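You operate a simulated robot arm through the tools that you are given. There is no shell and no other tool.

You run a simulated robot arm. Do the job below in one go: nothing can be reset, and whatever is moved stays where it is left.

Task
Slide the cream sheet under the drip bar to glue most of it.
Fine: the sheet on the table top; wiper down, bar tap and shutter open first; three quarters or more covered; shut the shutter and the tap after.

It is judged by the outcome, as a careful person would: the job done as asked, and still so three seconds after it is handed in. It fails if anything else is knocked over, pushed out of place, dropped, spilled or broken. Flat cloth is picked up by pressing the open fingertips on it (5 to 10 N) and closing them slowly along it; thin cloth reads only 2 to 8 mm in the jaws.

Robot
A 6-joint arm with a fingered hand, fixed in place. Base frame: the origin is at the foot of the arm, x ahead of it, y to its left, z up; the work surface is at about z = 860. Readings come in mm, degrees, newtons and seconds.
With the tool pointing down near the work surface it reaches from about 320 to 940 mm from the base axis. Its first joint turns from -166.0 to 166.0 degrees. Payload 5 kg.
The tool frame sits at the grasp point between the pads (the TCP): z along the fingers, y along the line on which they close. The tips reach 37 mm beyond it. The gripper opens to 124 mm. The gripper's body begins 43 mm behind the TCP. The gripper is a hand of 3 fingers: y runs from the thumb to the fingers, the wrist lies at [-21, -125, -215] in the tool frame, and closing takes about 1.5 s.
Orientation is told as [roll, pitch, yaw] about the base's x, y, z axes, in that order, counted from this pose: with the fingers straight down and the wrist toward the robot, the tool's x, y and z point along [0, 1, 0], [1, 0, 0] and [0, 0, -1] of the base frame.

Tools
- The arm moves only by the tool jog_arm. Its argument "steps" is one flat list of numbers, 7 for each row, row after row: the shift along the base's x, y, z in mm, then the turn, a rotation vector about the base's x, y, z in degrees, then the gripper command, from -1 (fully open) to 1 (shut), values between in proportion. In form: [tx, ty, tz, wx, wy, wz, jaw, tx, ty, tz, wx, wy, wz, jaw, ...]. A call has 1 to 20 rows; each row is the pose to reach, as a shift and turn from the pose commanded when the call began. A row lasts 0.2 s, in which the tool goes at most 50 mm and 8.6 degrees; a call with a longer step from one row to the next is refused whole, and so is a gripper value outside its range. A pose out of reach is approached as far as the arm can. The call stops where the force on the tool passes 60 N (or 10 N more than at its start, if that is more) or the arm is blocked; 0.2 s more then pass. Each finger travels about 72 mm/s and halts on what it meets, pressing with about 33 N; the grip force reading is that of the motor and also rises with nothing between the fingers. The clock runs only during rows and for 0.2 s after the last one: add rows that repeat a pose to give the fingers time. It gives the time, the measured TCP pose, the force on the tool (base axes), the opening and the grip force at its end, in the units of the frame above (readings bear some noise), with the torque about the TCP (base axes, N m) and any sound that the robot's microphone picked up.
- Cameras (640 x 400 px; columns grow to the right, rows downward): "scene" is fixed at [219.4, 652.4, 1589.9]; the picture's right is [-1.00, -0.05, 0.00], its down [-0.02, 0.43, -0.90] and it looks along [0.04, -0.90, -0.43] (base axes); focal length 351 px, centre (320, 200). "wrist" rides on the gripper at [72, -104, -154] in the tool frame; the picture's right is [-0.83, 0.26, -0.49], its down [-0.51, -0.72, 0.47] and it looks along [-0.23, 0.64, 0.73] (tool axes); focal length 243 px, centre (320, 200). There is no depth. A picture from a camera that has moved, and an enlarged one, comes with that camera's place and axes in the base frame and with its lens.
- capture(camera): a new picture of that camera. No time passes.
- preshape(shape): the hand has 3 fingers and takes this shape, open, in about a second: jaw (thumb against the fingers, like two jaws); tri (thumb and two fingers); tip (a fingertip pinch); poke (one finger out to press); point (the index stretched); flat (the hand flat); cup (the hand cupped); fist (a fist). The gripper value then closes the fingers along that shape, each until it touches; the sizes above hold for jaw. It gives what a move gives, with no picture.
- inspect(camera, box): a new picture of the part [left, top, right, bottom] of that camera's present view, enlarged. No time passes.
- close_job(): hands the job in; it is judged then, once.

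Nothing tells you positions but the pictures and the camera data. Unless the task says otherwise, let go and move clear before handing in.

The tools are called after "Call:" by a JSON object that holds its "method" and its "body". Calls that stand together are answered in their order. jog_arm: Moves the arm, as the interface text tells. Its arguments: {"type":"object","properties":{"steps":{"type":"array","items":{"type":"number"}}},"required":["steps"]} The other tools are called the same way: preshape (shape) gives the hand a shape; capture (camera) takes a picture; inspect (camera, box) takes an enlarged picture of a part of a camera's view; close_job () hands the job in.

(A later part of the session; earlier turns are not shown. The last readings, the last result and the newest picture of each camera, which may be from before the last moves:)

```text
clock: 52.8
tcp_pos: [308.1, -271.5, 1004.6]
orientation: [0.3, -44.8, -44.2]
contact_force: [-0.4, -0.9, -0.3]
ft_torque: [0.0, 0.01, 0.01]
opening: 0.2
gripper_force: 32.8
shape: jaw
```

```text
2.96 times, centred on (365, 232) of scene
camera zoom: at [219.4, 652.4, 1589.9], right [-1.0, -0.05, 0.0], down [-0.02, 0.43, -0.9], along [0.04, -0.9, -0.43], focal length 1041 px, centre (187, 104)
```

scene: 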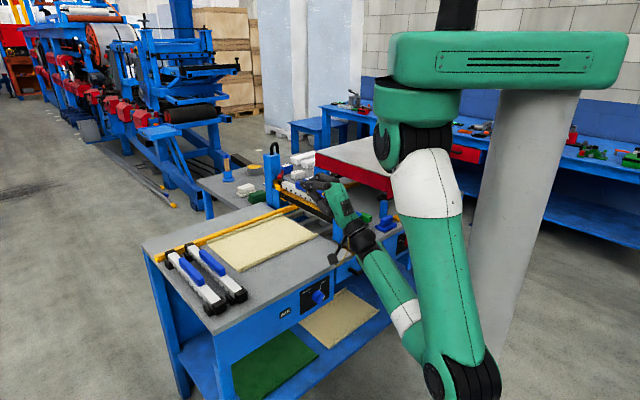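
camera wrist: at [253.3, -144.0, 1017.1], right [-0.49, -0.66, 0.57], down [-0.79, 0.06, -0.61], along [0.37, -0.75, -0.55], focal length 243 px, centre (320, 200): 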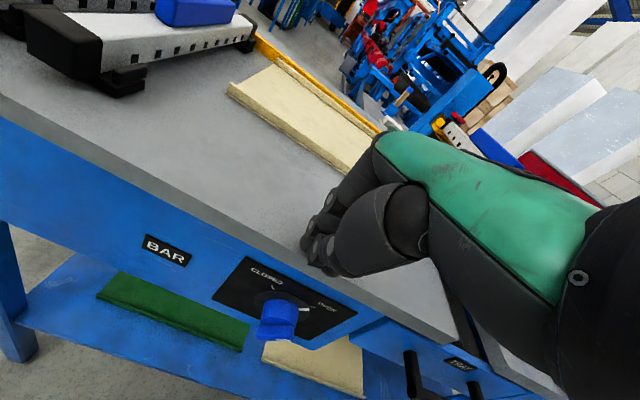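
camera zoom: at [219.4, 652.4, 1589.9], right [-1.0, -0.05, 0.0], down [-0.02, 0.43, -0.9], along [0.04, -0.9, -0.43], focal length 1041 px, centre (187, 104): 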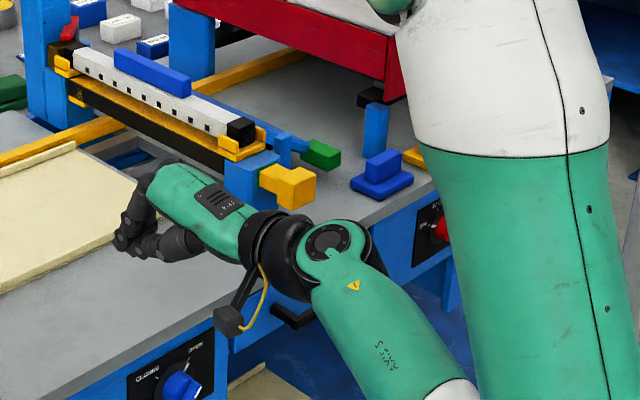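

The forearm shows its flipped side again (the bend increased rather than crossed). So the hand was on the other side of the line; I'll go back and carry it across in the opposite direction.

Call:
{"method": "jog_arm", "body": {"steps": [-15.5, -15.2, 24, -3.48, -4.63, -5.08, 1, -31.1, -30.4, 48, -6.95, -9.25, -10.15, 1, -46.6, -45.7, 72, -10.4, -13.9, -15.2, 1, -62.2, -60.9, 96, -13.9, -18.5, -20.3, 1, -62.2, -60.9, 96, -13.9, -18.5, -20.3, 1]}}

Call:
{"method": "jog_arm", "body": {"steps": [13.7, 15.1, 28.3, -6.31, -2.36, 4.3, 1, 24.9, 34.1, 55.2, -12.62, -4.73, 8.61, 1, 33.4, 56.6, 80.1, -18.94, -7.09, 12.9, 1, 39.2, 82.3, 102.7, -25.25, -9.46, 17.2, 1, 42.1, 110.7, 122.5, -31.56, -11.8, 21.5, 1, 42, 141.2, 139, -37.9, -14.2, 25.8, 1, 42, 141.2, 139, -37.9, -14.2, 25.8, 1]}}

Call:
{"method": "inspect", "body": {"camera": "scene", "box": [300, 165, 440, 300]}}

```text
clock: 54.0
tcp_pos: [245.8, -332.5, 1099.9]
orientation: [17.0, -65.8, -78.8]
contact_force: [0.1, -0.6, -0.2]
ft_torque: [0.04, 0.01, 0.01]
opening: 0.0
gripper_force: 32.8
shape: jaw
```

```text
clock: 55.6
tcp_pos: [297.2, -191.0, 1245.1]
orientation: [-153.8, -74.0, 118.1]
contact_force: [1.0, 0.5, -0.4]
ft_torque: [0.0, -0.03, 0.01]
opening: 0.3
gripper_force: 32.7
shape: jaw
out of reach, approached as far as the arm can: row 6, 7
```

```text
2.96 times, centred on (370, 232) of scene
camera zoom: at [219.4, 652.4, 1589.9], right [-1.0, -0.05, 0.0], down [-0.02, 0.43, -0.9], along [0.04, -0.9, -0.43], focal length 1041 px, centre (172, 104)
```

zoom: 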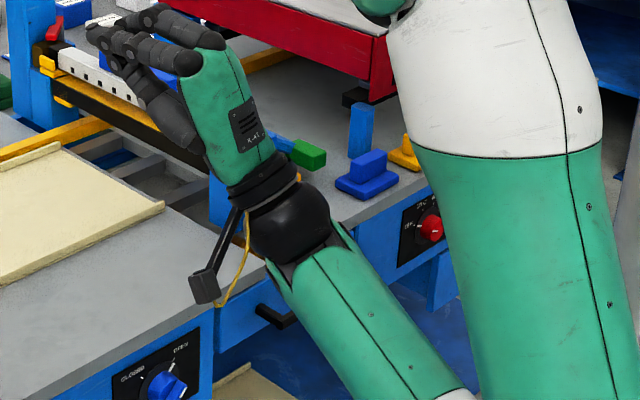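

The fork kept its attitude and the hand is now on the far side of the forearm line. Next I'll swing the hand over the top toward the bar side, keeping the wrist centre fixed.

Call:
{"method": "jog_arm", "body": {"steps": [-35, -0.7, 18, -1.35, -8.05, -2.15, 1, -69.9, -1.4, 36.3, -2.7, -16.1, -4.3, 1, -69.9, -1.4, 36.3, -2.7, -16.1, -4.3, 1]}}

Call:
{"method": "inspect", "body": {"camera": "scene", "box": [300, 145, 440, 300]}}

```text
clock: 56.4
tcp_pos: [251.6, -208.3, 1314.2]
orientation: [178.0, -61.3, 140.3]
contact_force: [-0.4, -0.2, 0.4]
ft_torque: [-0.04, 0.0, -0.02]
opening: 0.0
gripper_force: 32.7
shape: jaw
out of reach, approached as far as the arm can: row 1, 2, 3
```

```text
2.58 times, centred on (370, 222) of scene
camera zoom: at [219.4, 652.4, 1589.9], right [-1.0, -0.05, 0.0], down [-0.02, 0.43, -0.9], along [0.04, -0.9, -0.43], focal length 907 px, centre (191, 142)
```

zoom: 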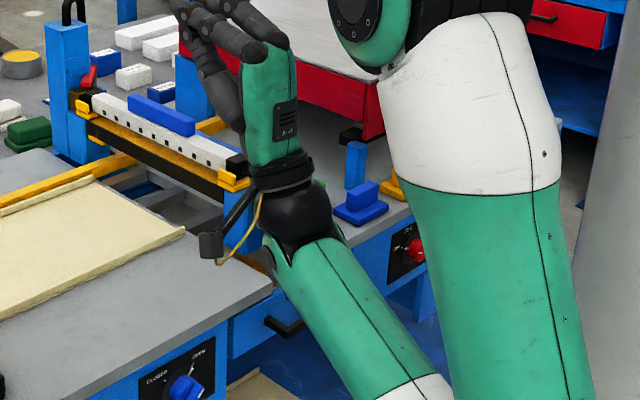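

Call:
{"method": "jog_arm", "body": {"steps": [-19, -22, -21, 6.2, -1.3, -3.5, 1, -39, -43, -42, 12.3, -2.6, -7, 1, -58, -65, -63, 18.5, -3.9, -10.4, 1, -58, -65, -63, 18.5, -3.9, -10.4, 1]}}

Call:
{"method": "inspect", "body": {"camera": "scene", "box": [300, 145, 440, 300]}}

```text
clock: 57.4
tcp_pos: [190.7, -272.3, 1249.1]
orientation: [135.8, -66.2, 167.9]
contact_force: [0.0, 0.6, -0.1]
ft_torque: [0.02, 0.0, -0.02]
opening: 0.0
gripper_force: 33.3
shape: jaw
```

```text
2.58 times, centred on (370, 222) of scene
camera zoom: at [219.4, 652.4, 1589.9], right [-1.0, -0.05, 0.0], down [-0.02, 0.43, -0.9], along [0.04, -0.9, -0.43], focal length 907 px, centre (191, 142)
```

zoom: 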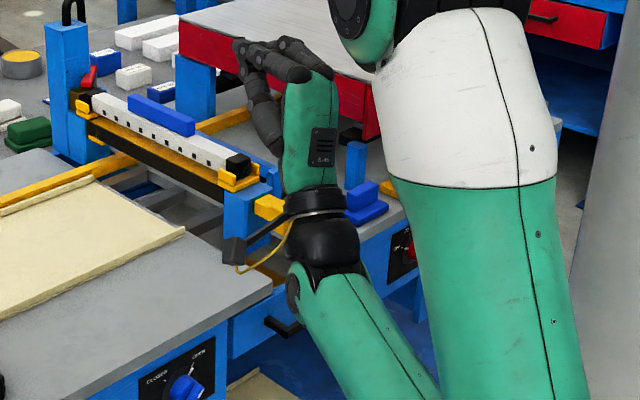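

Reached cleanly, and the forearm roll is turning. Continuing to the bar side and then down.

Call:
{"method": "jog_arm", "body": {"steps": [8, -14.6, -23.5, 5.93, 2.97, 0.2, 1, 16.3, -29.2, -47, 11.9, 5.93, 0.4, 1, 24.4, -43.8, -70.4, 17.8, 8.9, 0.6, 1, 24.4, -43.8, -70.4, 17.8, 8.9, 0.6, 1]}}

Call:
{"method": "inspect", "body": {"camera": "scene", "box": [300, 145, 440, 300]}}

```text
clock: 58.4
tcp_pos: [217.2, -316.6, 1178.9]
orientation: [80.8, -71.0, -139.6]
contact_force: [0.2, 0.4, 0.1]
ft_torque: [0.02, -0.04, 0.0]
opening: 0.0
gripper_force: 33.0
shape: jaw
```

```text
2.58 times, centred on (370, 222) of scene
camera zoom: at [219.4, 652.4, 1589.9], right [-1.0, -0.05, 0.0], down [-0.02, 0.43, -0.9], along [0.04, -0.9, -0.43], focal length 907 px, centre (191, 142)
```

zoom: 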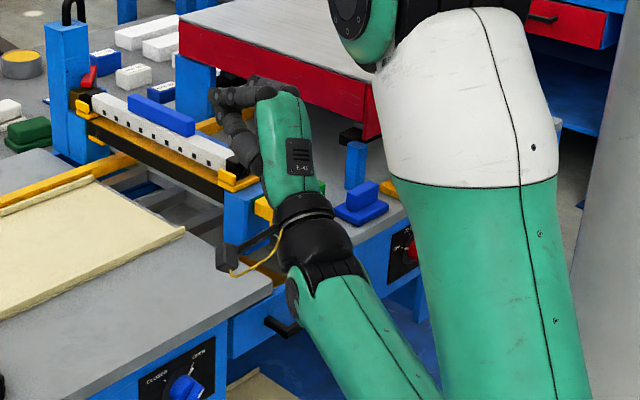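

Call:
{"method": "jog_arm", "body": {"steps": [22, 5.8, -21.4, 3.43, 4.3, 4.73, 1, 44, 11.7, -42.7, 6.87, 8.6, 9.47, 1, 66.1, 17.5, -64.1, 10.3, 12.9, 14.2, 1, 66.1, 17.5, -64.1, 10.3, 12.9, 14.2, 1]}}

Call:
{"method": "inspect", "body": {"camera": "scene", "box": [300, 145, 440, 300]}}

```text
clock: 59.4
tcp_pos: [282.9, -298.7, 1115.5]
orientation: [37.0, -65.9, -84.3]
contact_force: [-0.2, 0.1, -0.3]
ft_torque: [-0.04, -0.04, -0.03]
opening: 0.0
gripper_force: 33.3
shape: jaw
```

```text
2.58 times, centred on (370, 222) of scene
camera zoom: at [219.4, 652.4, 1589.9], right [-1.0, -0.05, 0.0], down [-0.02, 0.43, -0.9], along [0.04, -0.9, -0.43], focal length 907 px, centre (191, 142)
```

zoom: 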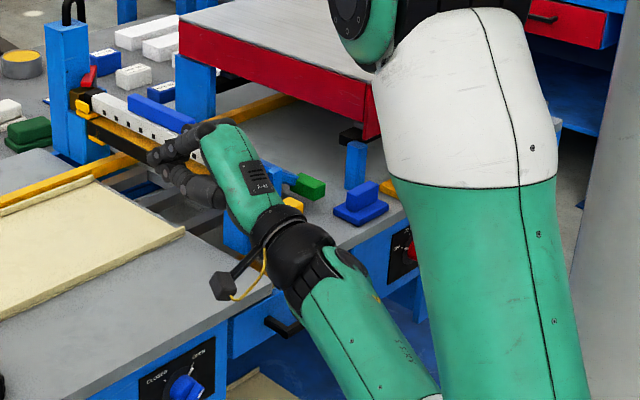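

The triangle now sits on the opposite (upper right) side compared with the flipped state, so the roll seems undone. Bringing the hand down to the 45° tilt pose to check.

Call:
{"method": "jog_arm", "body": {"steps": [6.1, 6.4, -27.9, 2.28, 6.85, 1.95, 1, 12.2, 12.8, -55.8, 4.55, 13.7, 3.9, 1, 18.3, 19.2, -83.7, 6.83, 20.55, 5.85, 1, 24.4, 25.6, -111.6, 9.1, 27.4, 7.8, 1, 24.4, 25.6, -111.6, 9.1, 27.4, 7.8, 1]}}

Call:
{"method": "inspect", "body": {"camera": "scene", "box": [290, 165, 440, 300]}}

```text
clock: 60.6
tcp_pos: [307.4, -273.3, 1004.2]
orientation: [-0.1, -45.1, -44.9]
contact_force: [0.0, 0.1, 0.0]
ft_torque: [0.0, -0.01, 0.01]
opening: 0.0
gripper_force: 32.9
shape: jaw
```

```text
2.96 times, centred on (365, 232) of scene
camera zoom: at [219.4, 652.4, 1589.9], right [-1.0, -0.05, 0.0], down [-0.02, 0.43, -0.9], along [0.04, -0.9, -0.43], focal length 1041 px, centre (187, 104)
```

zoom: 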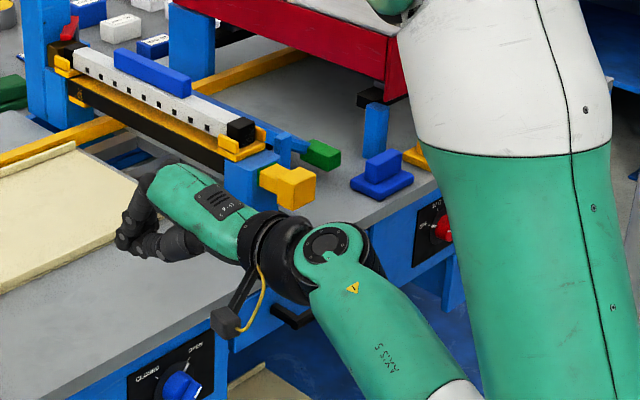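

Re-examining: the forearm actually points nearly level and ~20° toward the bar side, so my crossings were aimed at the wrong spot. I'll raise the hand level, confirm the forearm marking faces up, and then yaw straight across.

Call:
{"method": "jog_arm", "body": {"steps": [-8.4, -12, 24.3, -4.3, -3.6, -3.3, 1, -16.8, -24, 48.5, -8.7, -7.3, -6.7, 1, -25.2, -36.1, 72.8, -13, -10.9, -10, 1, -25.2, -36.1, 72.8, -13, -10.9, -10, 1]}}

Call:
{"method": "inspect", "body": {"camera": "scene", "box": [300, 165, 440, 300]}}

```text
clock: 61.6
tcp_pos: [282.3, -310.3, 1076.2]
orientation: [0.1, -62.0, -55.1]
contact_force: [0.2, -1.2, -0.1]
ft_torque: [0.01, 0.01, -0.01]
opening: 0.1
gripper_force: 32.7
shape: jaw
```

```text
2.96 times, centred on (370, 232) of scene
camera zoom: at [219.4, 652.4, 1589.9], right [-1.0, -0.05, 0.0], down [-0.02, 0.43, -0.9], along [0.04, -0.9, -0.43], focal length 1041 px, centre (172, 104)
```

zoom: 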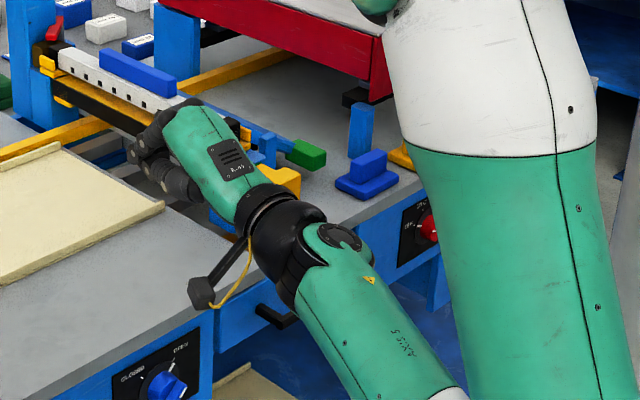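

The marking faces up now. Yawing across toward the bar side.

Call:
{"method": "jog_arm", "body": {"steps": [-25.2, -18.5, 0, 0, 0, -7.2, 1, -52.7, -33.7, 0, 0, 0, -14.4, 1, -81.7, -45.3, 0, 0, 0, -21.6, 1, -111.9, -53.2, 0, 0, 0, -28.8, 1, -143, -57.3, 0, 0, 0, -36, 1, -143, -57.3, 0, 0, 0, -36, 1]}}

Call:
{"method": "inspect", "body": {"camera": "scene", "box": [310, 165, 450, 300]}}

```text
clock: 63.0
tcp_pos: [139.7, -366.5, 1076.0]
orientation: [-0.4, -62.0, -90.7]
contact_force: [-0.3, 0.1, 0.0]
ft_torque: [-0.02, 0.02, 0.04]
opening: 0.0
gripper_force: 33.1
shape: jaw
out of reach, approached as far as the arm can: row 3
```

```text
2.96 times, centred on (380, 232) of scene
camera zoom: at [219.4, 652.4, 1589.9], right [-1.0, -0.05, 0.0], down [-0.02, 0.43, -0.9], along [0.04, -0.9, -0.43], focal length 1041 px, centre (142, 104)
```

zoom: 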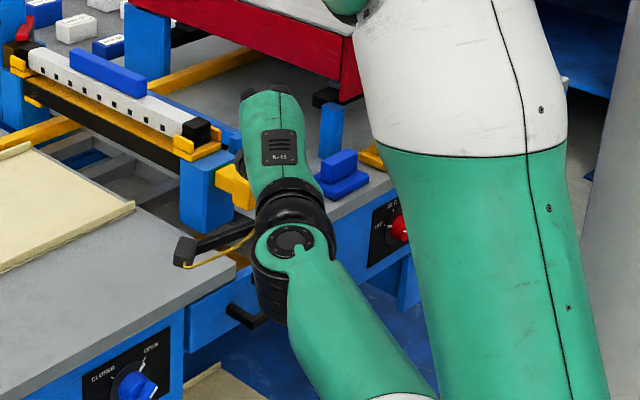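

The view now shows the unmarked side on top: it swung over instead of passing straight. From the two views I estimate the forearm line at tilt ≈58°; I'll lower the hand 4° and yaw straight back across.

Call:
{"method": "jog_arm", "body": {"steps": [0, 0, -17.4, 4, 0, 0, 1, 0, 0, -17.4, 4, 0, 0, 1]}}

Call:
{"method": "jog_arm", "body": {"steps": [30.2, 3.9, 0, 0, 0, 7, 1, 63.9, 12.8, 0, 0, 0, 15, 1, 97.8, 27.4, 0, 0, 0, 23.5, 1, 129.3, 46.7, 0, 0, 0, 32, 1, 157.6, 70.5, 0, 0, 0, 40.5, 1, 157.6, 70.5, 0, 0, 0, 40.5, 1]}}

Call:
{"method": "inspect", "body": {"camera": "scene", "box": [300, 165, 440, 300]}}

```text
clock: 63.6
tcp_pos: [138.2, -367.3, 1058.2]
orientation: [-0.2, -57.9, -90.9]
contact_force: [0.1, 0.1, 0.6]
ft_torque: [0.02, 0.01, -0.02]
opening: 0.0
gripper_force: 32.6
shape: jaw
```

```text
clock: 65.0
tcp_pos: [297.2, -294.9, 1059.4]
orientation: [-0.2, -58.0, -50.3]
contact_force: [0.2, 0.6, 0.4]
ft_torque: [0.02, 0.0, -0.01]
opening: 0.0
gripper_force: 33.4
shape: jaw
```

```text
2.96 times, centred on (370, 232) of scene
camera zoom: at [219.4, 652.4, 1589.9], right [-1.0, -0.05, 0.0], down [-0.02, 0.43, -0.9], along [0.04, -0.9, -0.43], focal length 1041 px, centre (172, 104)
```

zoom: 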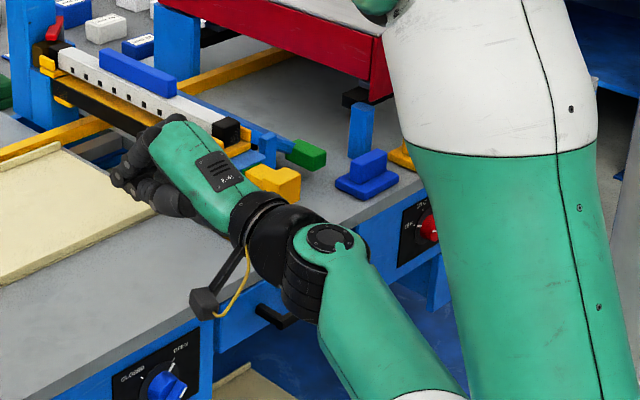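

That worked: the unmarked side stays up and no limit was hit, so the wrist is back in its original configuration. Now straighten the hand to pointing down while moving out over the table.

Call:
{"method": "jog_arm", "body": {"steps": [6, -6.4, -3, 6.4, 5.3, 0.7, 1, 12, -12.8, -6, 12.7, 10.6, 1.4, 1, 18, -19, -9, 19.1, 15.9, 2.1, 1, 24, -25.5, -12, 25.5, 21.1, 2.9, 1, 30, -32, -15, 31.9, 26.4, 3.6, 1, 36, -38.3, -18, 38.2, 31.7, 4.3, 1, 41.9, -44.7, -20, 44.6, 37, 5, 1, 41.9, -44.7, -20, 44.6, 37, 5, 1]}}

Call:
{"method": "capture", "body": {"camera": "scene"}}

```text
clock: 66.8
tcp_pos: [338.4, -340.2, 1038.8]
orientation: [2.1, -0.1, -46.2]
contact_force: [0.4, 0.3, 0.0]
ft_torque: [0.01, -0.02, 0.02]
opening: 0.2
gripper_force: 33.1
shape: jaw
```

```text
taken
```

scene: 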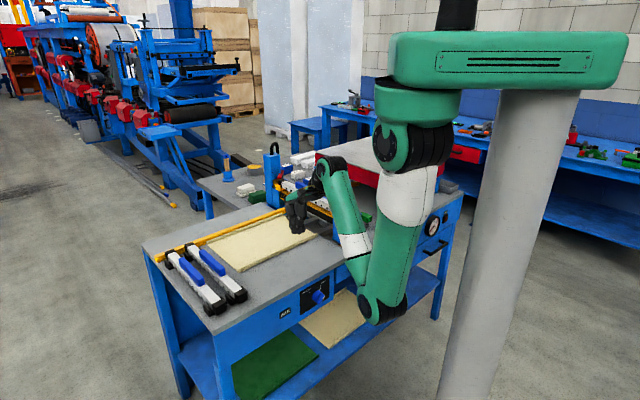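

Good: the arm is back in its original posture. Now moving along to the shutter handle and looking at it.

Call:
{"method": "jog_arm", "body": {"steps": [-30, -30, 4, -0.7, 0.8, 0.6, 1, -60, -60, 8, -1.4, 1.5, 1.2, 1, -90, -90, 12, -1.4, 1.5, 1.2, 1, -119.5, -119.5, 12, -1.4, 1.5, 1.2, 1, -119.5, -119.5, 12, -1.4, 1.5, 1.2, 1]}}

Call:
{"method": "capture", "body": {"camera": "wrist"}}

Call:
{"method": "inspect", "body": {"camera": "wrist", "box": [220, 230, 420, 400]}}

```text
clock: 68.0
tcp_pos: [219.5, -462.0, 1051.4]
orientation: [0.0, 0.0, -45.0]
contact_force: [-1.3, 0.5, -0.1]
ft_torque: [0.0, 0.01, -0.02]
opening: 0.0
gripper_force: 32.5
shape: jaw
```

```text
taken
camera wrist: at [195.9, -336.6, 1204.4], right [-0.4, -0.77, 0.49], down [-0.87, 0.15, -0.47], along [0.29, -0.62, -0.73], focal length 243 px, centre (320, 200)
```

wrist: 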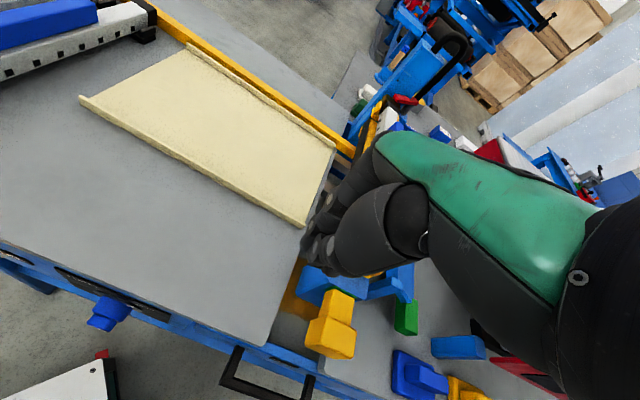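

```text
2.35 times, centred on (320, 315) of wrist
camera zoom: at [195.9, -336.6, 1204.4], right [-0.4, -0.77, 0.49], down [-0.87, 0.15, -0.47], along [0.29, -0.62, -0.73], focal length 571 px, centre (320, -71)
```

zoom: 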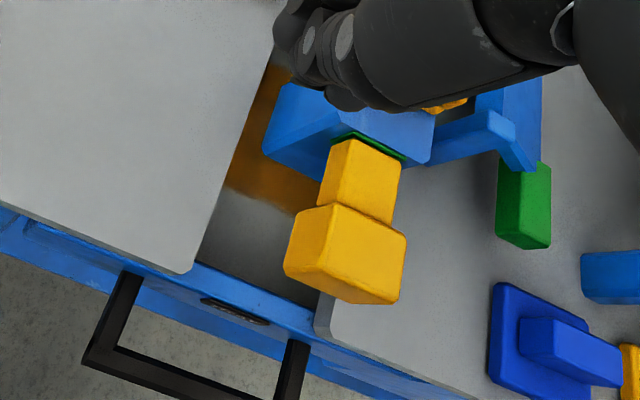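

I'll look at the shutter strip under the bar for markings before moving it.

Call:
{"method": "inspect", "body": {"camera": "scene", "box": [268, 168, 318, 208]}}

Call:
{"method": "inspect", "body": {"camera": "scene", "box": [310, 195, 370, 243]}}

```text
10.00 times, centred on (293, 188) of scene
camera zoom: at [219.4, 652.4, 1589.9], right [-1.0, -0.05, 0.0], down [-0.02, 0.43, -0.9], along [0.04, -0.9, -0.43], focal length 3514 px, centre (590, 320)
```

zoom: 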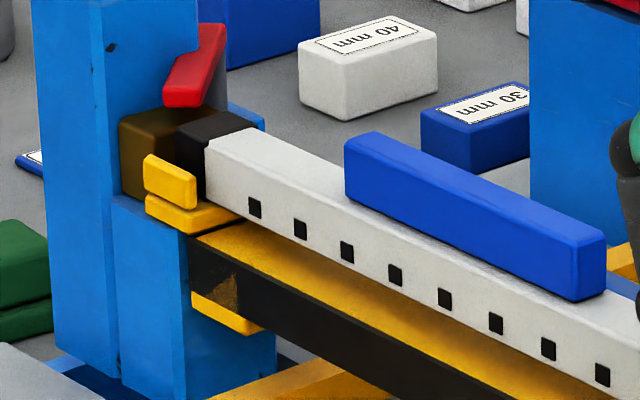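

```text
8.33 times, centred on (340, 219) of scene
camera zoom: at [219.4, 652.4, 1589.9], right [-1.0, -0.05, 0.0], down [-0.02, 0.43, -0.9], along [0.04, -0.9, -0.43], focal length 2928 px, centre (153, 42)
```

zoom: 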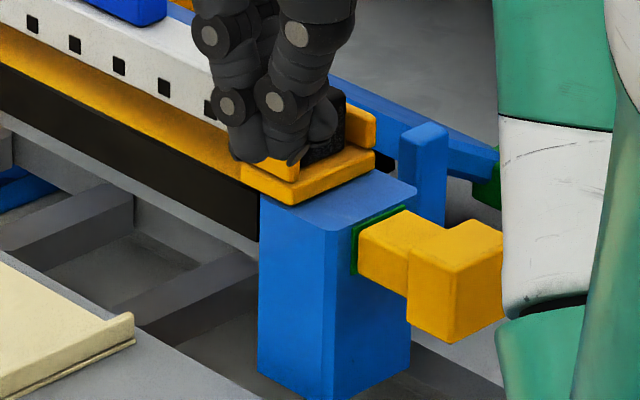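

I'll open the jaw here in free space and look at the finger spacing to decide how to hold the yellow handle.

Call:
{"method": "jog_arm", "body": {"steps": [0, 0, 0, 0, 0, 0, 0, 0, 0, 0, 0, 0, 0, -1, 0, 0, 0, 0, 0, 0, -1, 0, 0, 0, 0, 0, 0, -1, 0, 0, 0, 0, 0, 0, -1, 0, 0, 0, 0, 0, 0, -1, 0, 0, 0, 0, 0, 0, -1]}}

Call:
{"method": "inspect", "body": {"camera": "scene", "box": [290, 130, 390, 240]}}

Call:
{"method": "capture", "body": {"camera": "wrist"}}

```text
clock: 69.6
tcp_pos: [218.5, -460.1, 1052.4]
orientation: [0.0, 0.0, -45.0]
contact_force: [0.3, -0.3, -0.1]
ft_torque: [0.01, 0.01, 0.05]
opening: 123.6
gripper_force: 0.1
shape: jaw
```

```text
3.64 times, centred on (340, 185) of scene
camera zoom: at [219.4, 652.4, 1589.9], right [-1.0, -0.05, 0.0], down [-0.02, 0.43, -0.9], along [0.04, -0.9, -0.43], focal length 1278 px, centre (247, 254)
```

zoom: 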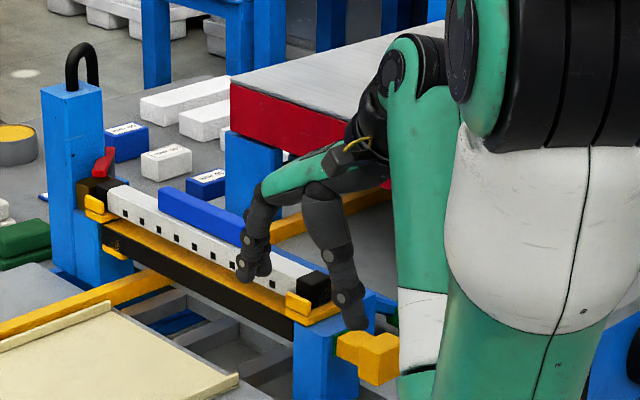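

```text
taken
camera wrist: at [196.3, -336.3, 1204.4], right [-0.4, -0.77, 0.49], down [-0.87, 0.15, -0.47], along [0.29, -0.62, -0.73], focal length 243 px, centre (320, 200)
```

wrist: 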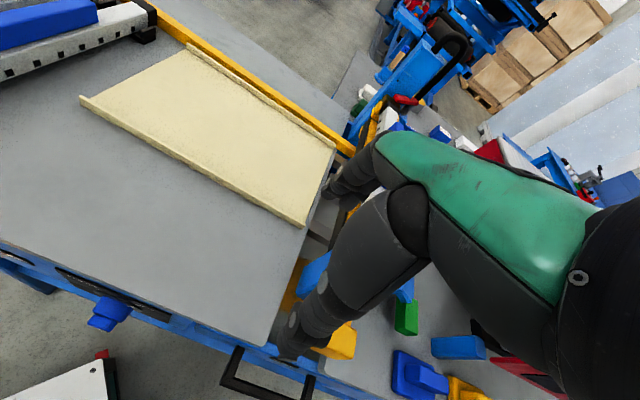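

The two fingers sit close together, so I'll grip the yellow crossbar (about 52 mm wide, e1 223–277, r 425–458) from its two sides. I'll rotate the hand 90° at a safe height, watching for reach limits.

Call:
{"method": "jog_arm", "body": {"steps": [-7, -2.6, 0, 0, 0, -8.2, -1, -14, -5, 0, 0, 0, -16.4, -1, -21, -8, 0, 0, 0, -24.6, -1, -28, -10, 0, 0, 0, -32.8, -1, -35, -13, 0, 0, 0, -41, -1, -42, -15, 0, 0, 0, -49.2, -1, -49, -18, 0, 0, 0, -57.4, -1, -56, -20, 0, 0, 0, -65.6, -1, -63, -23, 0, 0, 0, -73.8, -1, -70, -25.5, 0, 0, 0, -82, -1, -77.8, -28.3, 0, 0, 0, -90, -1, -77.8, -28.3, 0, 0, 0, -90, -1]}}

Call:
{"method": "capture", "body": {"camera": "wrist"}}

Call:
{"method": "capture", "body": {"camera": "scene"}}

```text
clock: 72.2
tcp_pos: [139.9, -489.2, 1050.9]
orientation: [0.0, 0.0, -135.1]
contact_force: [-0.6, 0.5, -0.1]
ft_torque: [0.04, -0.05, 0.01]
opening: 123.7
gripper_force: 0.0
shape: jaw
```

```text
taken
camera wrist: at [265.1, -466.7, 1204.1], right [-0.77, 0.4, 0.49], down [0.15, 0.87, -0.47], along [-0.62, -0.29, -0.73], focal length 243 px, centre (320, 200)
```

wrist: 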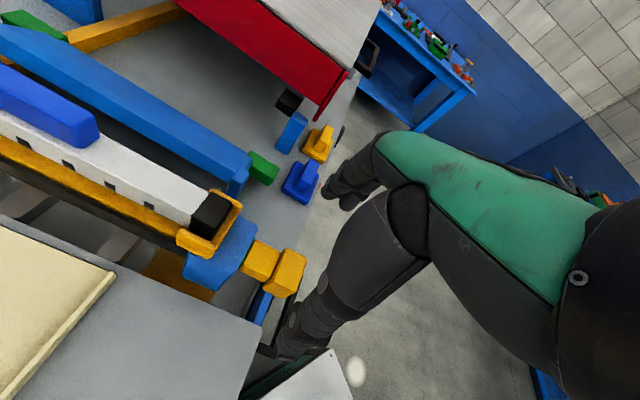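

```text
taken
```

scene: 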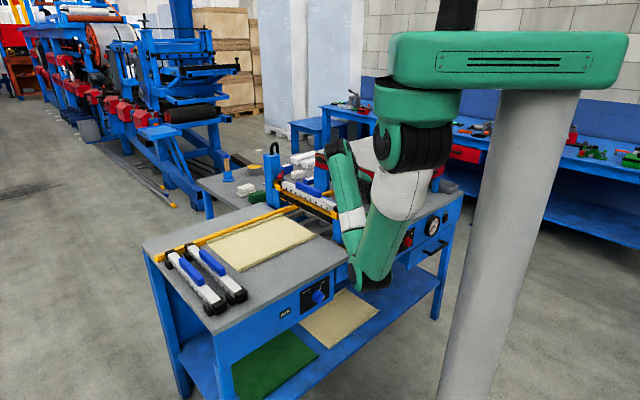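

Reached cleanly. Let me refine the handle's position in this view.

Call:
{"method": "inspect", "body": {"camera": "wrist", "box": [170, 180, 370, 380]}}

```text
2.00 times, centred on (270, 280) of wrist
camera zoom: at [265.1, -466.7, 1204.1], right [-0.77, 0.4, 0.49], down [0.15, 0.87, -0.47], along [-0.62, -0.29, -0.73], focal length 485 px, centre (420, 40)
```

zoom: 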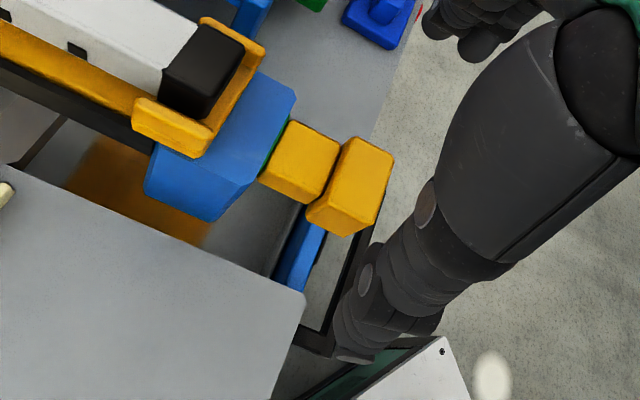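

Handle centre is about e1 250, r 441, top z≈953. Lowering with open jaws around it, then closing.

Call:
{"method": "jog_arm", "body": {"steps": [-5, 0.7, -30, 0, 0, 0, -1, -5, 0.7, -60, 0, 0, 0, -1, -5, 0.7, -85, 0, 0, 0, -1, -5, 0.7, -105, 0, 0, 0, -1, -5, 0.7, -115, 0, 0, 0, -1]}}

Call:
{"method": "capture", "body": {"camera": "wrist"}}

Call:
{"method": "inspect", "body": {"camera": "scene", "box": [300, 170, 420, 260]}}

```text
clock: 73.4
tcp_pos: [136.0, -488.6, 936.5]
orientation: [0.0, 0.1, -135.0]
contact_force: [-0.4, -0.8, 0.2]
ft_torque: [-0.04, -0.02, -0.02]
opening: 123.8
gripper_force: 0.1
shape: jaw
```

```text
taken
camera wrist: at [259.7, -465.3, 1088.8], right [-0.77, 0.4, 0.49], down [0.15, 0.87, -0.47], along [-0.62, -0.29, -0.73], focal length 243 px, centre (320, 200)
```

wrist: 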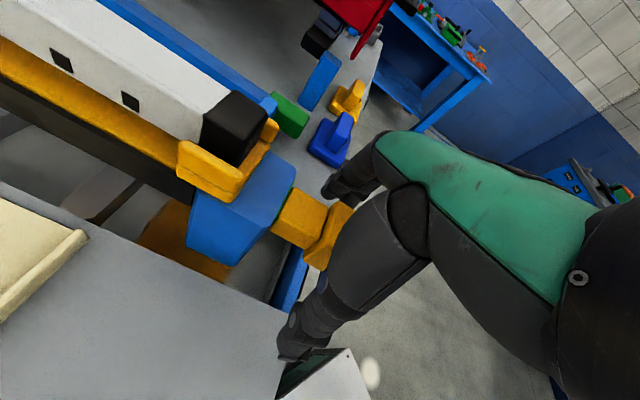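

```text
4.44 times, centred on (360, 215) of scene
camera zoom: at [219.4, 652.4, 1589.9], right [-1.0, -0.05, 0.0], down [-0.02, 0.43, -0.9], along [0.04, -0.9, -0.43], focal length 1562 px, centre (142, 133)
```

zoom: 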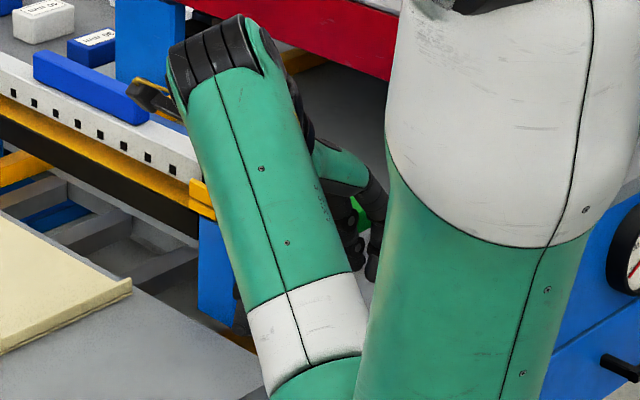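

Jaws straddle the handle. Closing.

Call:
{"method": "jog_arm", "body": {"steps": [0, 0, 0, 0, 0, 0, 0, 0, 0, 0, 0, 0, 0, 0.4, 0, 0, 0, 0, 0, 0, 0.6, 0, 0, 0, 0, 0, 0, 0.8, 0, 0, 0, 0, 0, 0, 1, 0, 0, 0, 0, 0, 0, 1, 0, 0, 0, 0, 0, 0, 1]}}

Call:
{"method": "capture", "body": {"camera": "wrist"}}

```text
clock: 75.0
tcp_pos: [136.1, -487.4, 933.9]
orientation: [-0.2, 0.1, -134.8]
contact_force: [2.0, 4.4, -18.0]
ft_torque: [0.15, -0.14, -0.12]
opening: 30.2
gripper_force: 32.9
shape: jaw
```

```text
taken
camera wrist: at [259.8, -465.1, 1087.4], right [-0.77, 0.4, 0.49], down [0.15, 0.87, -0.47], along [-0.62, -0.29, -0.73], focal length 243 px, centre (320, 200)
```

wrist: 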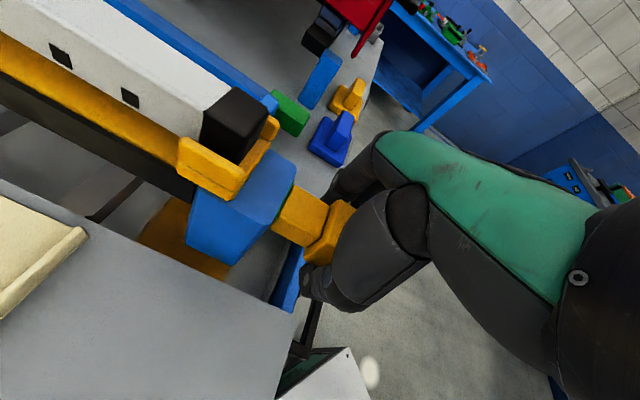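

Gripped (30 mm). Now pulling toward the robot in small steps.

Call:
{"method": "jog_arm", "body": {"steps": [-3.5, 3.5, 0, 0, 0, 0, 1, -7, 7, 0, 0, 0, 0, 1, -10.5, 10.5, 0, 0, 0, 0, 1, -14, 14, 0, 0, 0, 0, 1]}}

Call:
{"method": "capture", "body": {"camera": "wrist"}}

```text
clock: 76.0
tcp_pos: [122.6, -472.9, 934.6]
orientation: [-0.1, 0.0, -134.9]
contact_force: [5.9, 4.9, -28.7]
ft_torque: [0.22, -0.22, -0.05]
opening: 29.6
gripper_force: 32.9
shape: jaw
```

```text
taken
camera wrist: at [246.2, -451.7, 1087.8], right [-0.77, 0.4, 0.49], down [0.15, 0.87, -0.47], along [-0.62, -0.29, -0.73], focal length 243 px, centre (320, 200)
```

wrist: 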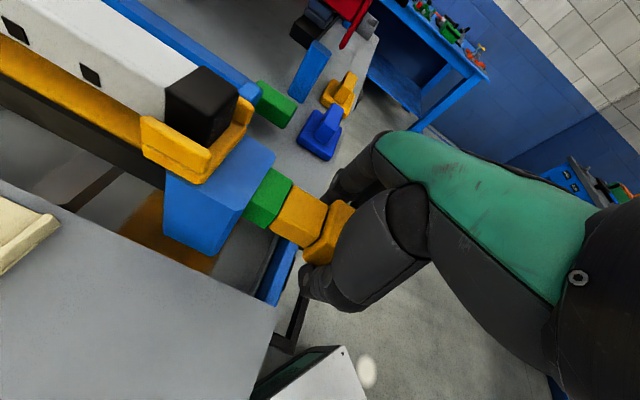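

The green part of the slide is appearing, so pulling opens the shutter. Continuing gently to its stop.

Call:
{"method": "jog_arm", "body": {"steps": [-2.8, 2.8, 0, 0, 0, 0, 1, -5.6, 5.6, 0, 0, 0, 0, 1, -8.4, 8.4, 0, 0, 0, 0, 1, -11.2, 11.2, 0, 0, 0, 0, 1]}}

Call:
{"method": "capture", "body": {"camera": "wrist"}}

```text
clock: 77.0
tcp_pos: [110.9, -463.2, 934.8]
orientation: [-0.1, 0.1, -135.0]
contact_force: [8.2, 5.9, -29.9]
ft_torque: [0.28, -0.26, -0.05]
opening: 29.6
gripper_force: 33.1
shape: jaw
```

```text
taken
camera wrist: at [235.1, -440.8, 1087.8], right [-0.77, 0.4, 0.49], down [0.15, 0.87, -0.47], along [-0.62, -0.29, -0.73], focal length 243 px, centre (320, 200)
```

wrist: 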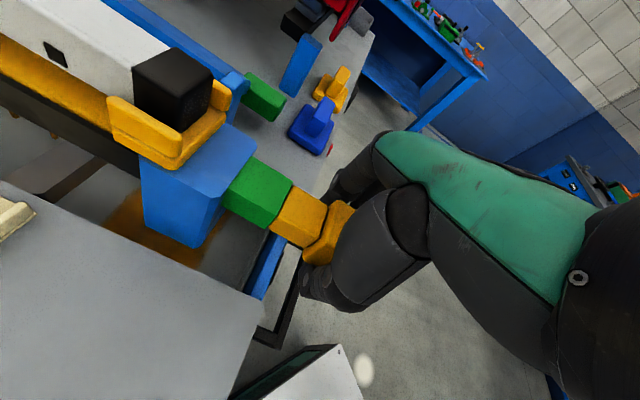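

Glue drips are starting under the bar. I'll pull on until the slide's end stop.

Call:
{"method": "jog_arm", "body": {"steps": [-2.8, 2.8, 0, 0, 0, 0, 1, -5.6, 5.6, 0, 0, 0, 0, 1, -8.4, 8.4, 0, 0, 0, 0, 1, -11.2, 11.2, 0, 0, 0, 0, 1]}}

Call:
{"method": "capture", "body": {"camera": "wrist"}}

```text
clock: 78.0
tcp_pos: [101.0, -450.8, 934.8]
orientation: [-0.1, 0.0, -135.0]
contact_force: [7.3, 5.3, -31.4]
ft_torque: [0.26, -0.23, -0.09]
opening: 29.4
gripper_force: 32.3
shape: jaw
```

```text
taken
camera wrist: at [224.3, -429.8, 1087.9], right [-0.77, 0.4, 0.49], down [0.15, 0.87, -0.47], along [-0.62, -0.29, -0.73], focal length 243 px, centre (320, 200)
```

wrist: 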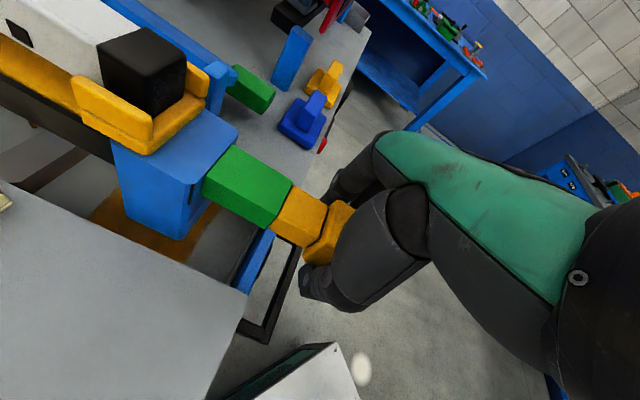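

Call:
{"method": "jog_arm", "body": {"steps": [-2.8, 2.8, 0, 0, 0, 0, 1, -5.6, 5.6, 0, 0, 0, 0, 1, -8.4, 8.4, 0, 0, 0, 0, 1]}}

Call:
{"method": "inspect", "body": {"camera": "scene", "box": [260, 165, 380, 255]}}

```text
clock: 78.8
tcp_pos: [93.2, -446.1, 935.7]
orientation: [0.2, 0.1, -134.7]
contact_force: [29.2, -17.2, -28.5]
ft_torque: [-0.06, -0.25, 0.15]
opening: 28.0
gripper_force: 32.8
shape: jaw
```

```text
4.44 times, centred on (320, 210) of scene
camera zoom: at [219.4, 652.4, 1589.9], right [-1.0, -0.05, 0.0], down [-0.02, 0.43, -0.9], along [0.04, -0.9, -0.43], focal length 1562 px, centre (320, 156)
```

zoom: 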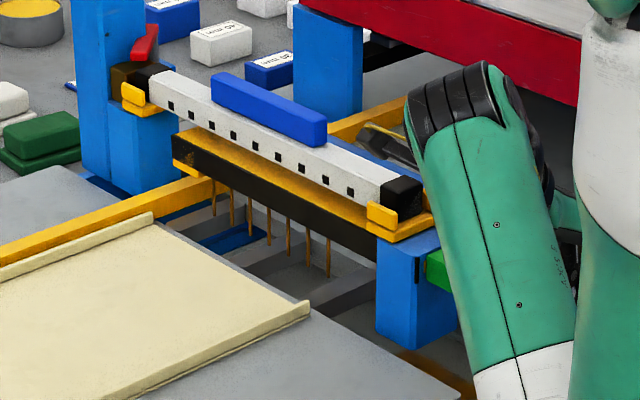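

The slide is at its stop and eight glue threads are running. I'll let go and lift straight up.

Call:
{"method": "jog_arm", "body": {"steps": [2, -2, 0, 0, 0, 0, 0.5, 2, -2, 0, 0, 0, 0, 0, 2, -2, 0, 0, 0, 0, -1, 2, -2, 0, 0, 0, 0, -1, 2, -2, 0, 0, 0, 0, -1, 2, -2, 0, 0, 0, 0, -1, 2, -2, 30, 0, 0, 0, -1, 2, -2, 65, 0, 0, 0, -1, 12, -22, 100, 0, 0, 0, -1]}}

Call:
{"method": "capture", "body": {"camera": "wrist"}}

```text
clock: 80.8
tcp_pos: [102.8, -465.8, 1035.9]
orientation: [0.0, 0.1, -134.9]
contact_force: [-0.3, 0.1, -0.3]
ft_torque: [-0.02, 0.0, -0.03]
opening: 123.7
gripper_force: 0.1
shape: jaw
```

```text
taken
camera wrist: at [228.0, -442.6, 1189.4], right [-0.77, 0.4, 0.49], down [0.15, 0.87, -0.47], along [-0.62, -0.29, -0.73], focal length 243 px, centre (320, 200)
```

wrist: 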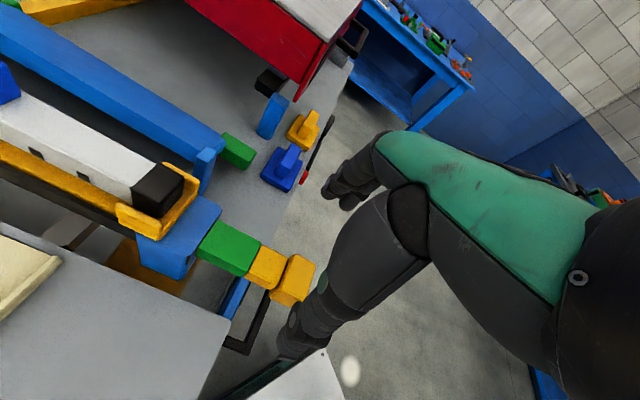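

The shutter stays open. Now I'll go over the table to the rear part of the sheet, with the jaw closed and hand turned to yaw -90.

Call:
{"method": "jog_arm", "body": {"steps": [33, 16, 6, 0, 0, 0, 0, 65, 31, 12, 0, 0, 0, 0.5, 98, 47, 18, 0, 0, 8, 1, 130.5, 62.8, 24, 0, 0, 16, 1, 169, 58.5, 20, 0, 0, 24, 1, 207, 54, 16, 0, 0, 32, 1, 245, 50, 12, 0, 0, 40, 1, 283, 46, 8, 0, 0, 45, 1, 321.5, 41.5, 4, 0, 0, 45, 1, 360, 41.5, -6, 0, 0, 45, 1, 400, 41.5, -16, 0, 0, 45, 1, 440, 41.5, -26, 0, 0, 45, 1, 477, 41.5, -36, 0, 0, 45, 1, 477, 41.5, -36, 0, 0, 45, 1]}}

Call:
{"method": "capture", "body": {"camera": "wrist"}}

Call:
{"method": "capture", "body": {"camera": "scene"}}

```text
clock: 83.8
tcp_pos: [581.7, -423.0, 1002.3]
orientation: [0.0, 0.0, -89.9]
contact_force: [0.5, -0.1, 0.1]
ft_torque: [-0.01, -0.01, 0.0]
opening: 0.3
gripper_force: 33.1
shape: jaw
out of reach, approached as far as the arm can: row 2, 3, 4
```

```text
taken
camera wrist: at [652.7, -318.5, 1153.5], right [-0.83, -0.26, 0.49], down [-0.51, 0.72, -0.47], along [-0.23, -0.64, -0.73], focal length 243 px, centre (320, 200)
```

wrist: 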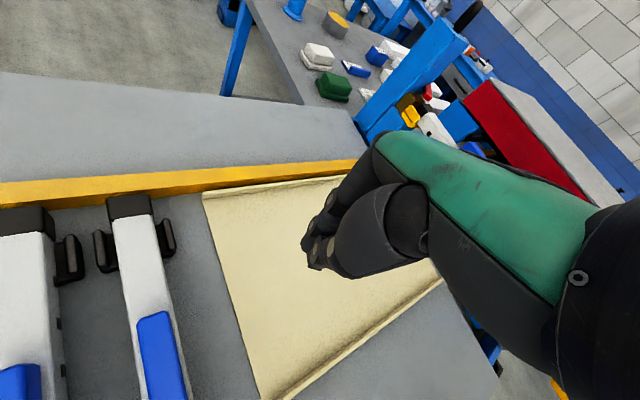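

```text
taken
```

scene: 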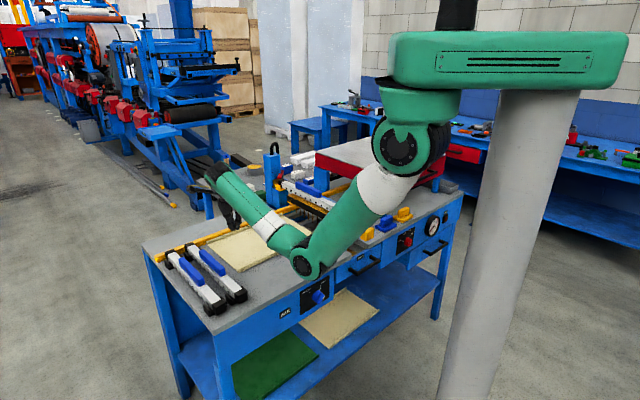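

The hand is above the rear third of the sheet (e1≈-112, r≈710). I'll lower slowly until the fingertips press lightly.

Call:
{"method": "jog_arm", "body": {"steps": [0, 0, -30, 0, 0, 0, 1, 0, 0, -60, 0, 0, 0, 1, 0, 0, -80, 0, 0, 0, 1, 0, 0, -90, 0, 0, 0, 1, 0, 0, -95, 0, 0, 0, 1, 0, 0, -98, 0, 0, 0, 1, 0, 0, -100, 0, 0, 0, 1]}}

Call:
{"method": "capture", "body": {"camera": "scene"}}

Call:
{"method": "capture", "body": {"camera": "wrist"}}

```text
clock: 85.4
tcp_pos: [579.8, -423.3, 901.4]
orientation: [0.1, -0.1, -89.9]
contact_force: [-0.5, 2.0, 10.7]
ft_torque: [0.17, 0.0, -0.01]
opening: 0.0
gripper_force: 33.0
shape: jaw
```

```text
taken
```

scene: 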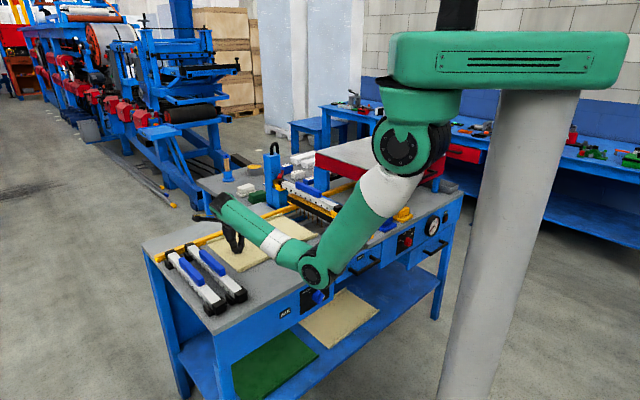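

```text
taken
camera wrist: at [651.4, -319.4, 1054.5], right [-0.83, -0.26, 0.49], down [-0.51, 0.72, -0.47], along [-0.23, -0.64, -0.73], focal length 243 px, centre (320, 200)
```

wrist: 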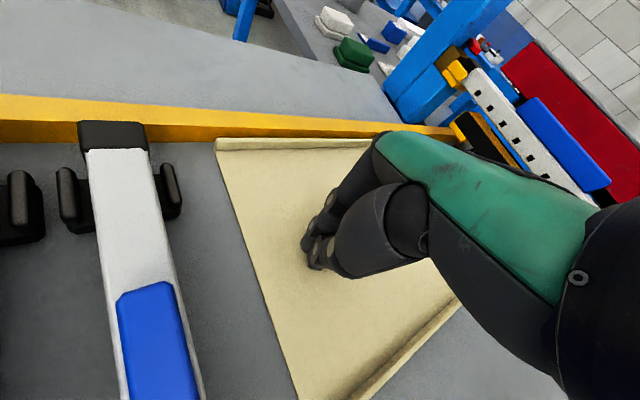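

About 10 N on the sheet. Now sliding it along the fence toward the bar, first 64 mm.

Call:
{"method": "jog_arm", "body": {"steps": [-3, -3, -0.5, 0, 0, 0, 1, -8, -8, -0.5, 0, 0, 0, 1, -14, -14, -0.5, 0, 0, 0, 1, -20, -20, -0.5, 0, 0, 0, 1, -26, -26, -0.5, 0, 0, 0, 1, -32, -32, -0.5, 0, 0, 0, 1, -38, -38, -0.5, 0, 0, 0, 1, -45, -45, -0.5, 0, 0, 0, 1]}}

Call:
{"method": "capture", "body": {"camera": "scene"}}

Call:
{"method": "capture", "body": {"camera": "wrist"}}

```text
clock: 87.2
tcp_pos: [535.2, -468.5, 901.3]
orientation: [0.2, -0.1, -89.9]
contact_force: [8.1, 6.7, 32.7]
ft_torque: [0.64, -0.38, -0.06]
opening: 0.0
gripper_force: 32.7
shape: jaw
```

```text
taken
```

scene: 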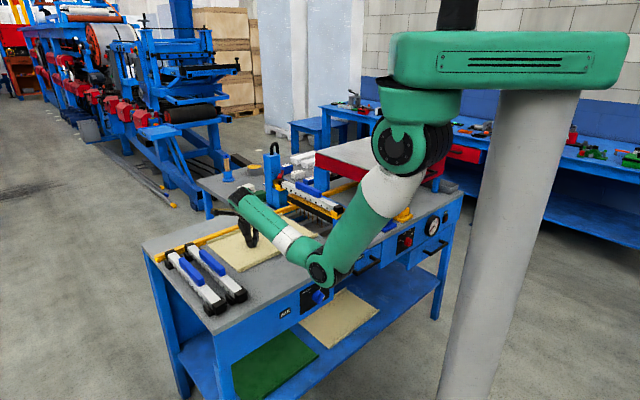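

```text
taken
camera wrist: at [606.6, -363.6, 1054.5], right [-0.83, -0.26, 0.49], down [-0.51, 0.72, -0.48], along [-0.23, -0.64, -0.73], focal length 243 px, centre (320, 200)
```

wrist: 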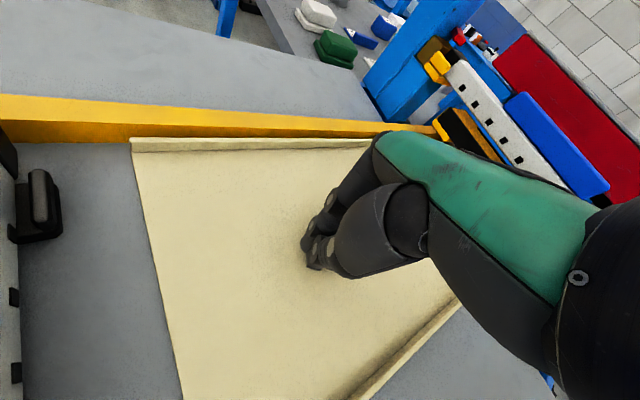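

The sheet did not move; the fingers slid over it. I'll lift and look closely at the sheet's lips and edges to choose a proper grip.

Call:
{"method": "jog_arm", "body": {"steps": [0, 0, 15, 0, 0, 0, 1, 0, 0, 50, 0, 0, 0, 1, 0, 0, 90, 0, 0, 0, 1]}}

Call:
{"method": "inspect", "body": {"camera": "scene", "box": [200, 205, 330, 280]}}

Call:
{"method": "inspect", "body": {"camera": "wrist", "box": [100, 130, 460, 400]}}

Call:
{"method": "inspect", "body": {"camera": "scene", "box": [225, 245, 275, 285]}}

```text
clock: 88.0
tcp_pos: [535.9, -466.8, 990.0]
orientation: [-0.1, 0.1, -89.9]
contact_force: [-0.7, -0.2, -0.8]
ft_torque: [0.02, 0.0, -0.02]
opening: 0.0
gripper_force: 33.2
shape: jaw
```

```text
4.92 times, centred on (265, 242) of scene
camera zoom: at [219.4, 652.4, 1589.9], right [-1.0, -0.05, 0.0], down [-0.02, 0.43, -0.9], along [0.04, -0.9, -0.43], focal length 1730 px, centre (591, -9)
```

zoom: 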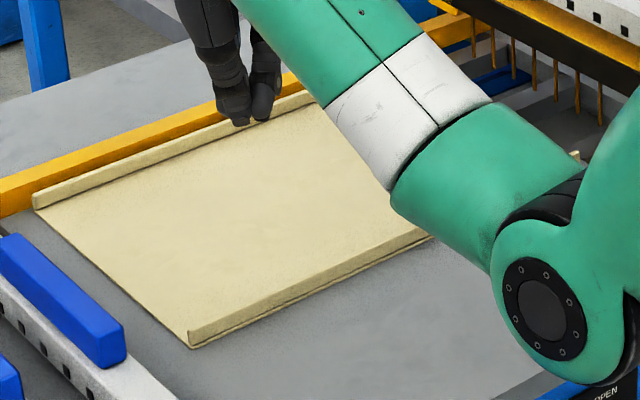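

```text
1.48 times, centred on (280, 265) of wrist
camera zoom: at [607.1, -364.0, 1142.8], right [-0.83, -0.26, 0.49], down [-0.51, 0.72, -0.47], along [-0.23, -0.64, -0.73], focal length 359 px, centre (379, 104)
```

zoom: 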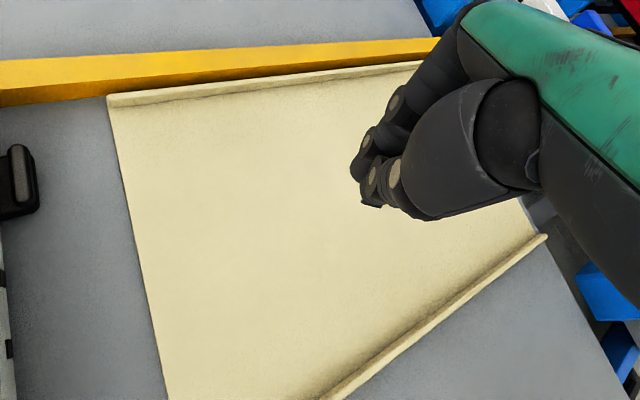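

```text
10.00 times, centred on (250, 265) of scene
camera zoom: at [219.4, 652.4, 1589.9], right [-1.0, -0.05, 0.0], down [-0.02, 0.43, -0.9], along [0.04, -0.9, -0.43], focal length 3514 px, centre (1020, -450)
```

zoom: 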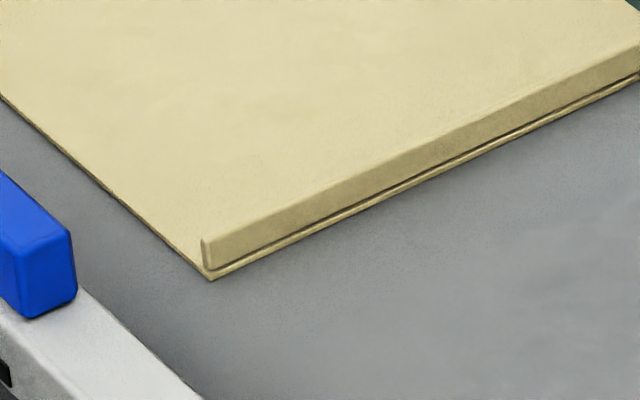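

The sheet has upright lips (~12 mm tall) on both long sides; those are the grip. I'll move to the near lip (r≈600) close to the rear end, jaws opening across it (yaw -45), and check its position.

Call:
{"method": "jog_arm", "body": {"steps": [-3, 22, 5, 0, 0, 7.5, 0.8, -6, 45, 5, 0, 0, 15, 0.5, -10, 67, 5, 0, 0, 22.5, 0.2, -13, 90, 5, 0, 0, 30, 0.2, -16, 112, 0, 0, 0, 37.5, 0.2, -19.8, 134.3, -10, 0, 0, 45, 0.2, -19.8, 134.3, -10, 0, 0, 45, 0.2]}}

Call:
{"method": "capture", "body": {"camera": "wrist"}}

Call:
{"method": "inspect", "body": {"camera": "scene", "box": [200, 190, 330, 290]}}

```text
clock: 89.6
tcp_pos: [515.1, -334.3, 980.5]
orientation: [-0.1, 0.0, -44.9]
contact_force: [-0.3, 0.7, -0.3]
ft_torque: [0.0, -0.02, 0.01]
opening: 49.2
gripper_force: 0.0
shape: jaw
```

```text
taken
camera wrist: at [491.8, -210.0, 1133.5], right [-0.4, -0.77, 0.49], down [-0.87, 0.15, -0.47], along [0.29, -0.62, -0.73], focal length 243 px, centre (320, 200)
```

wrist: 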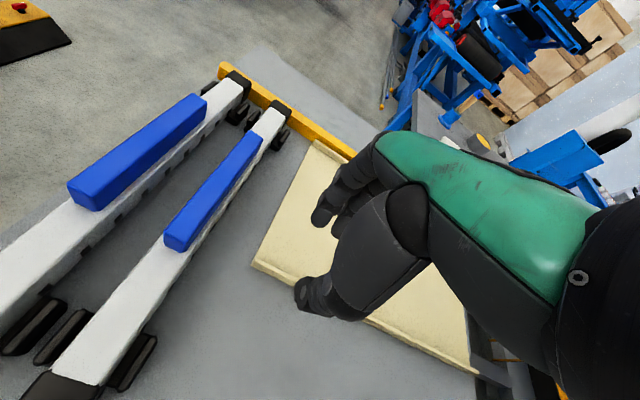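

```text
4.00 times, centred on (265, 240) of scene
camera zoom: at [219.4, 652.4, 1589.9], right [-1.0, -0.05, 0.0], down [-0.02, 0.43, -0.9], along [0.04, -0.9, -0.43], focal length 1406 px, centre (540, 40)
```

zoom: 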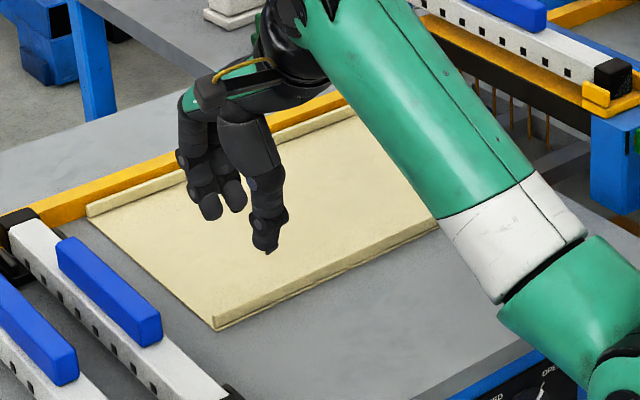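

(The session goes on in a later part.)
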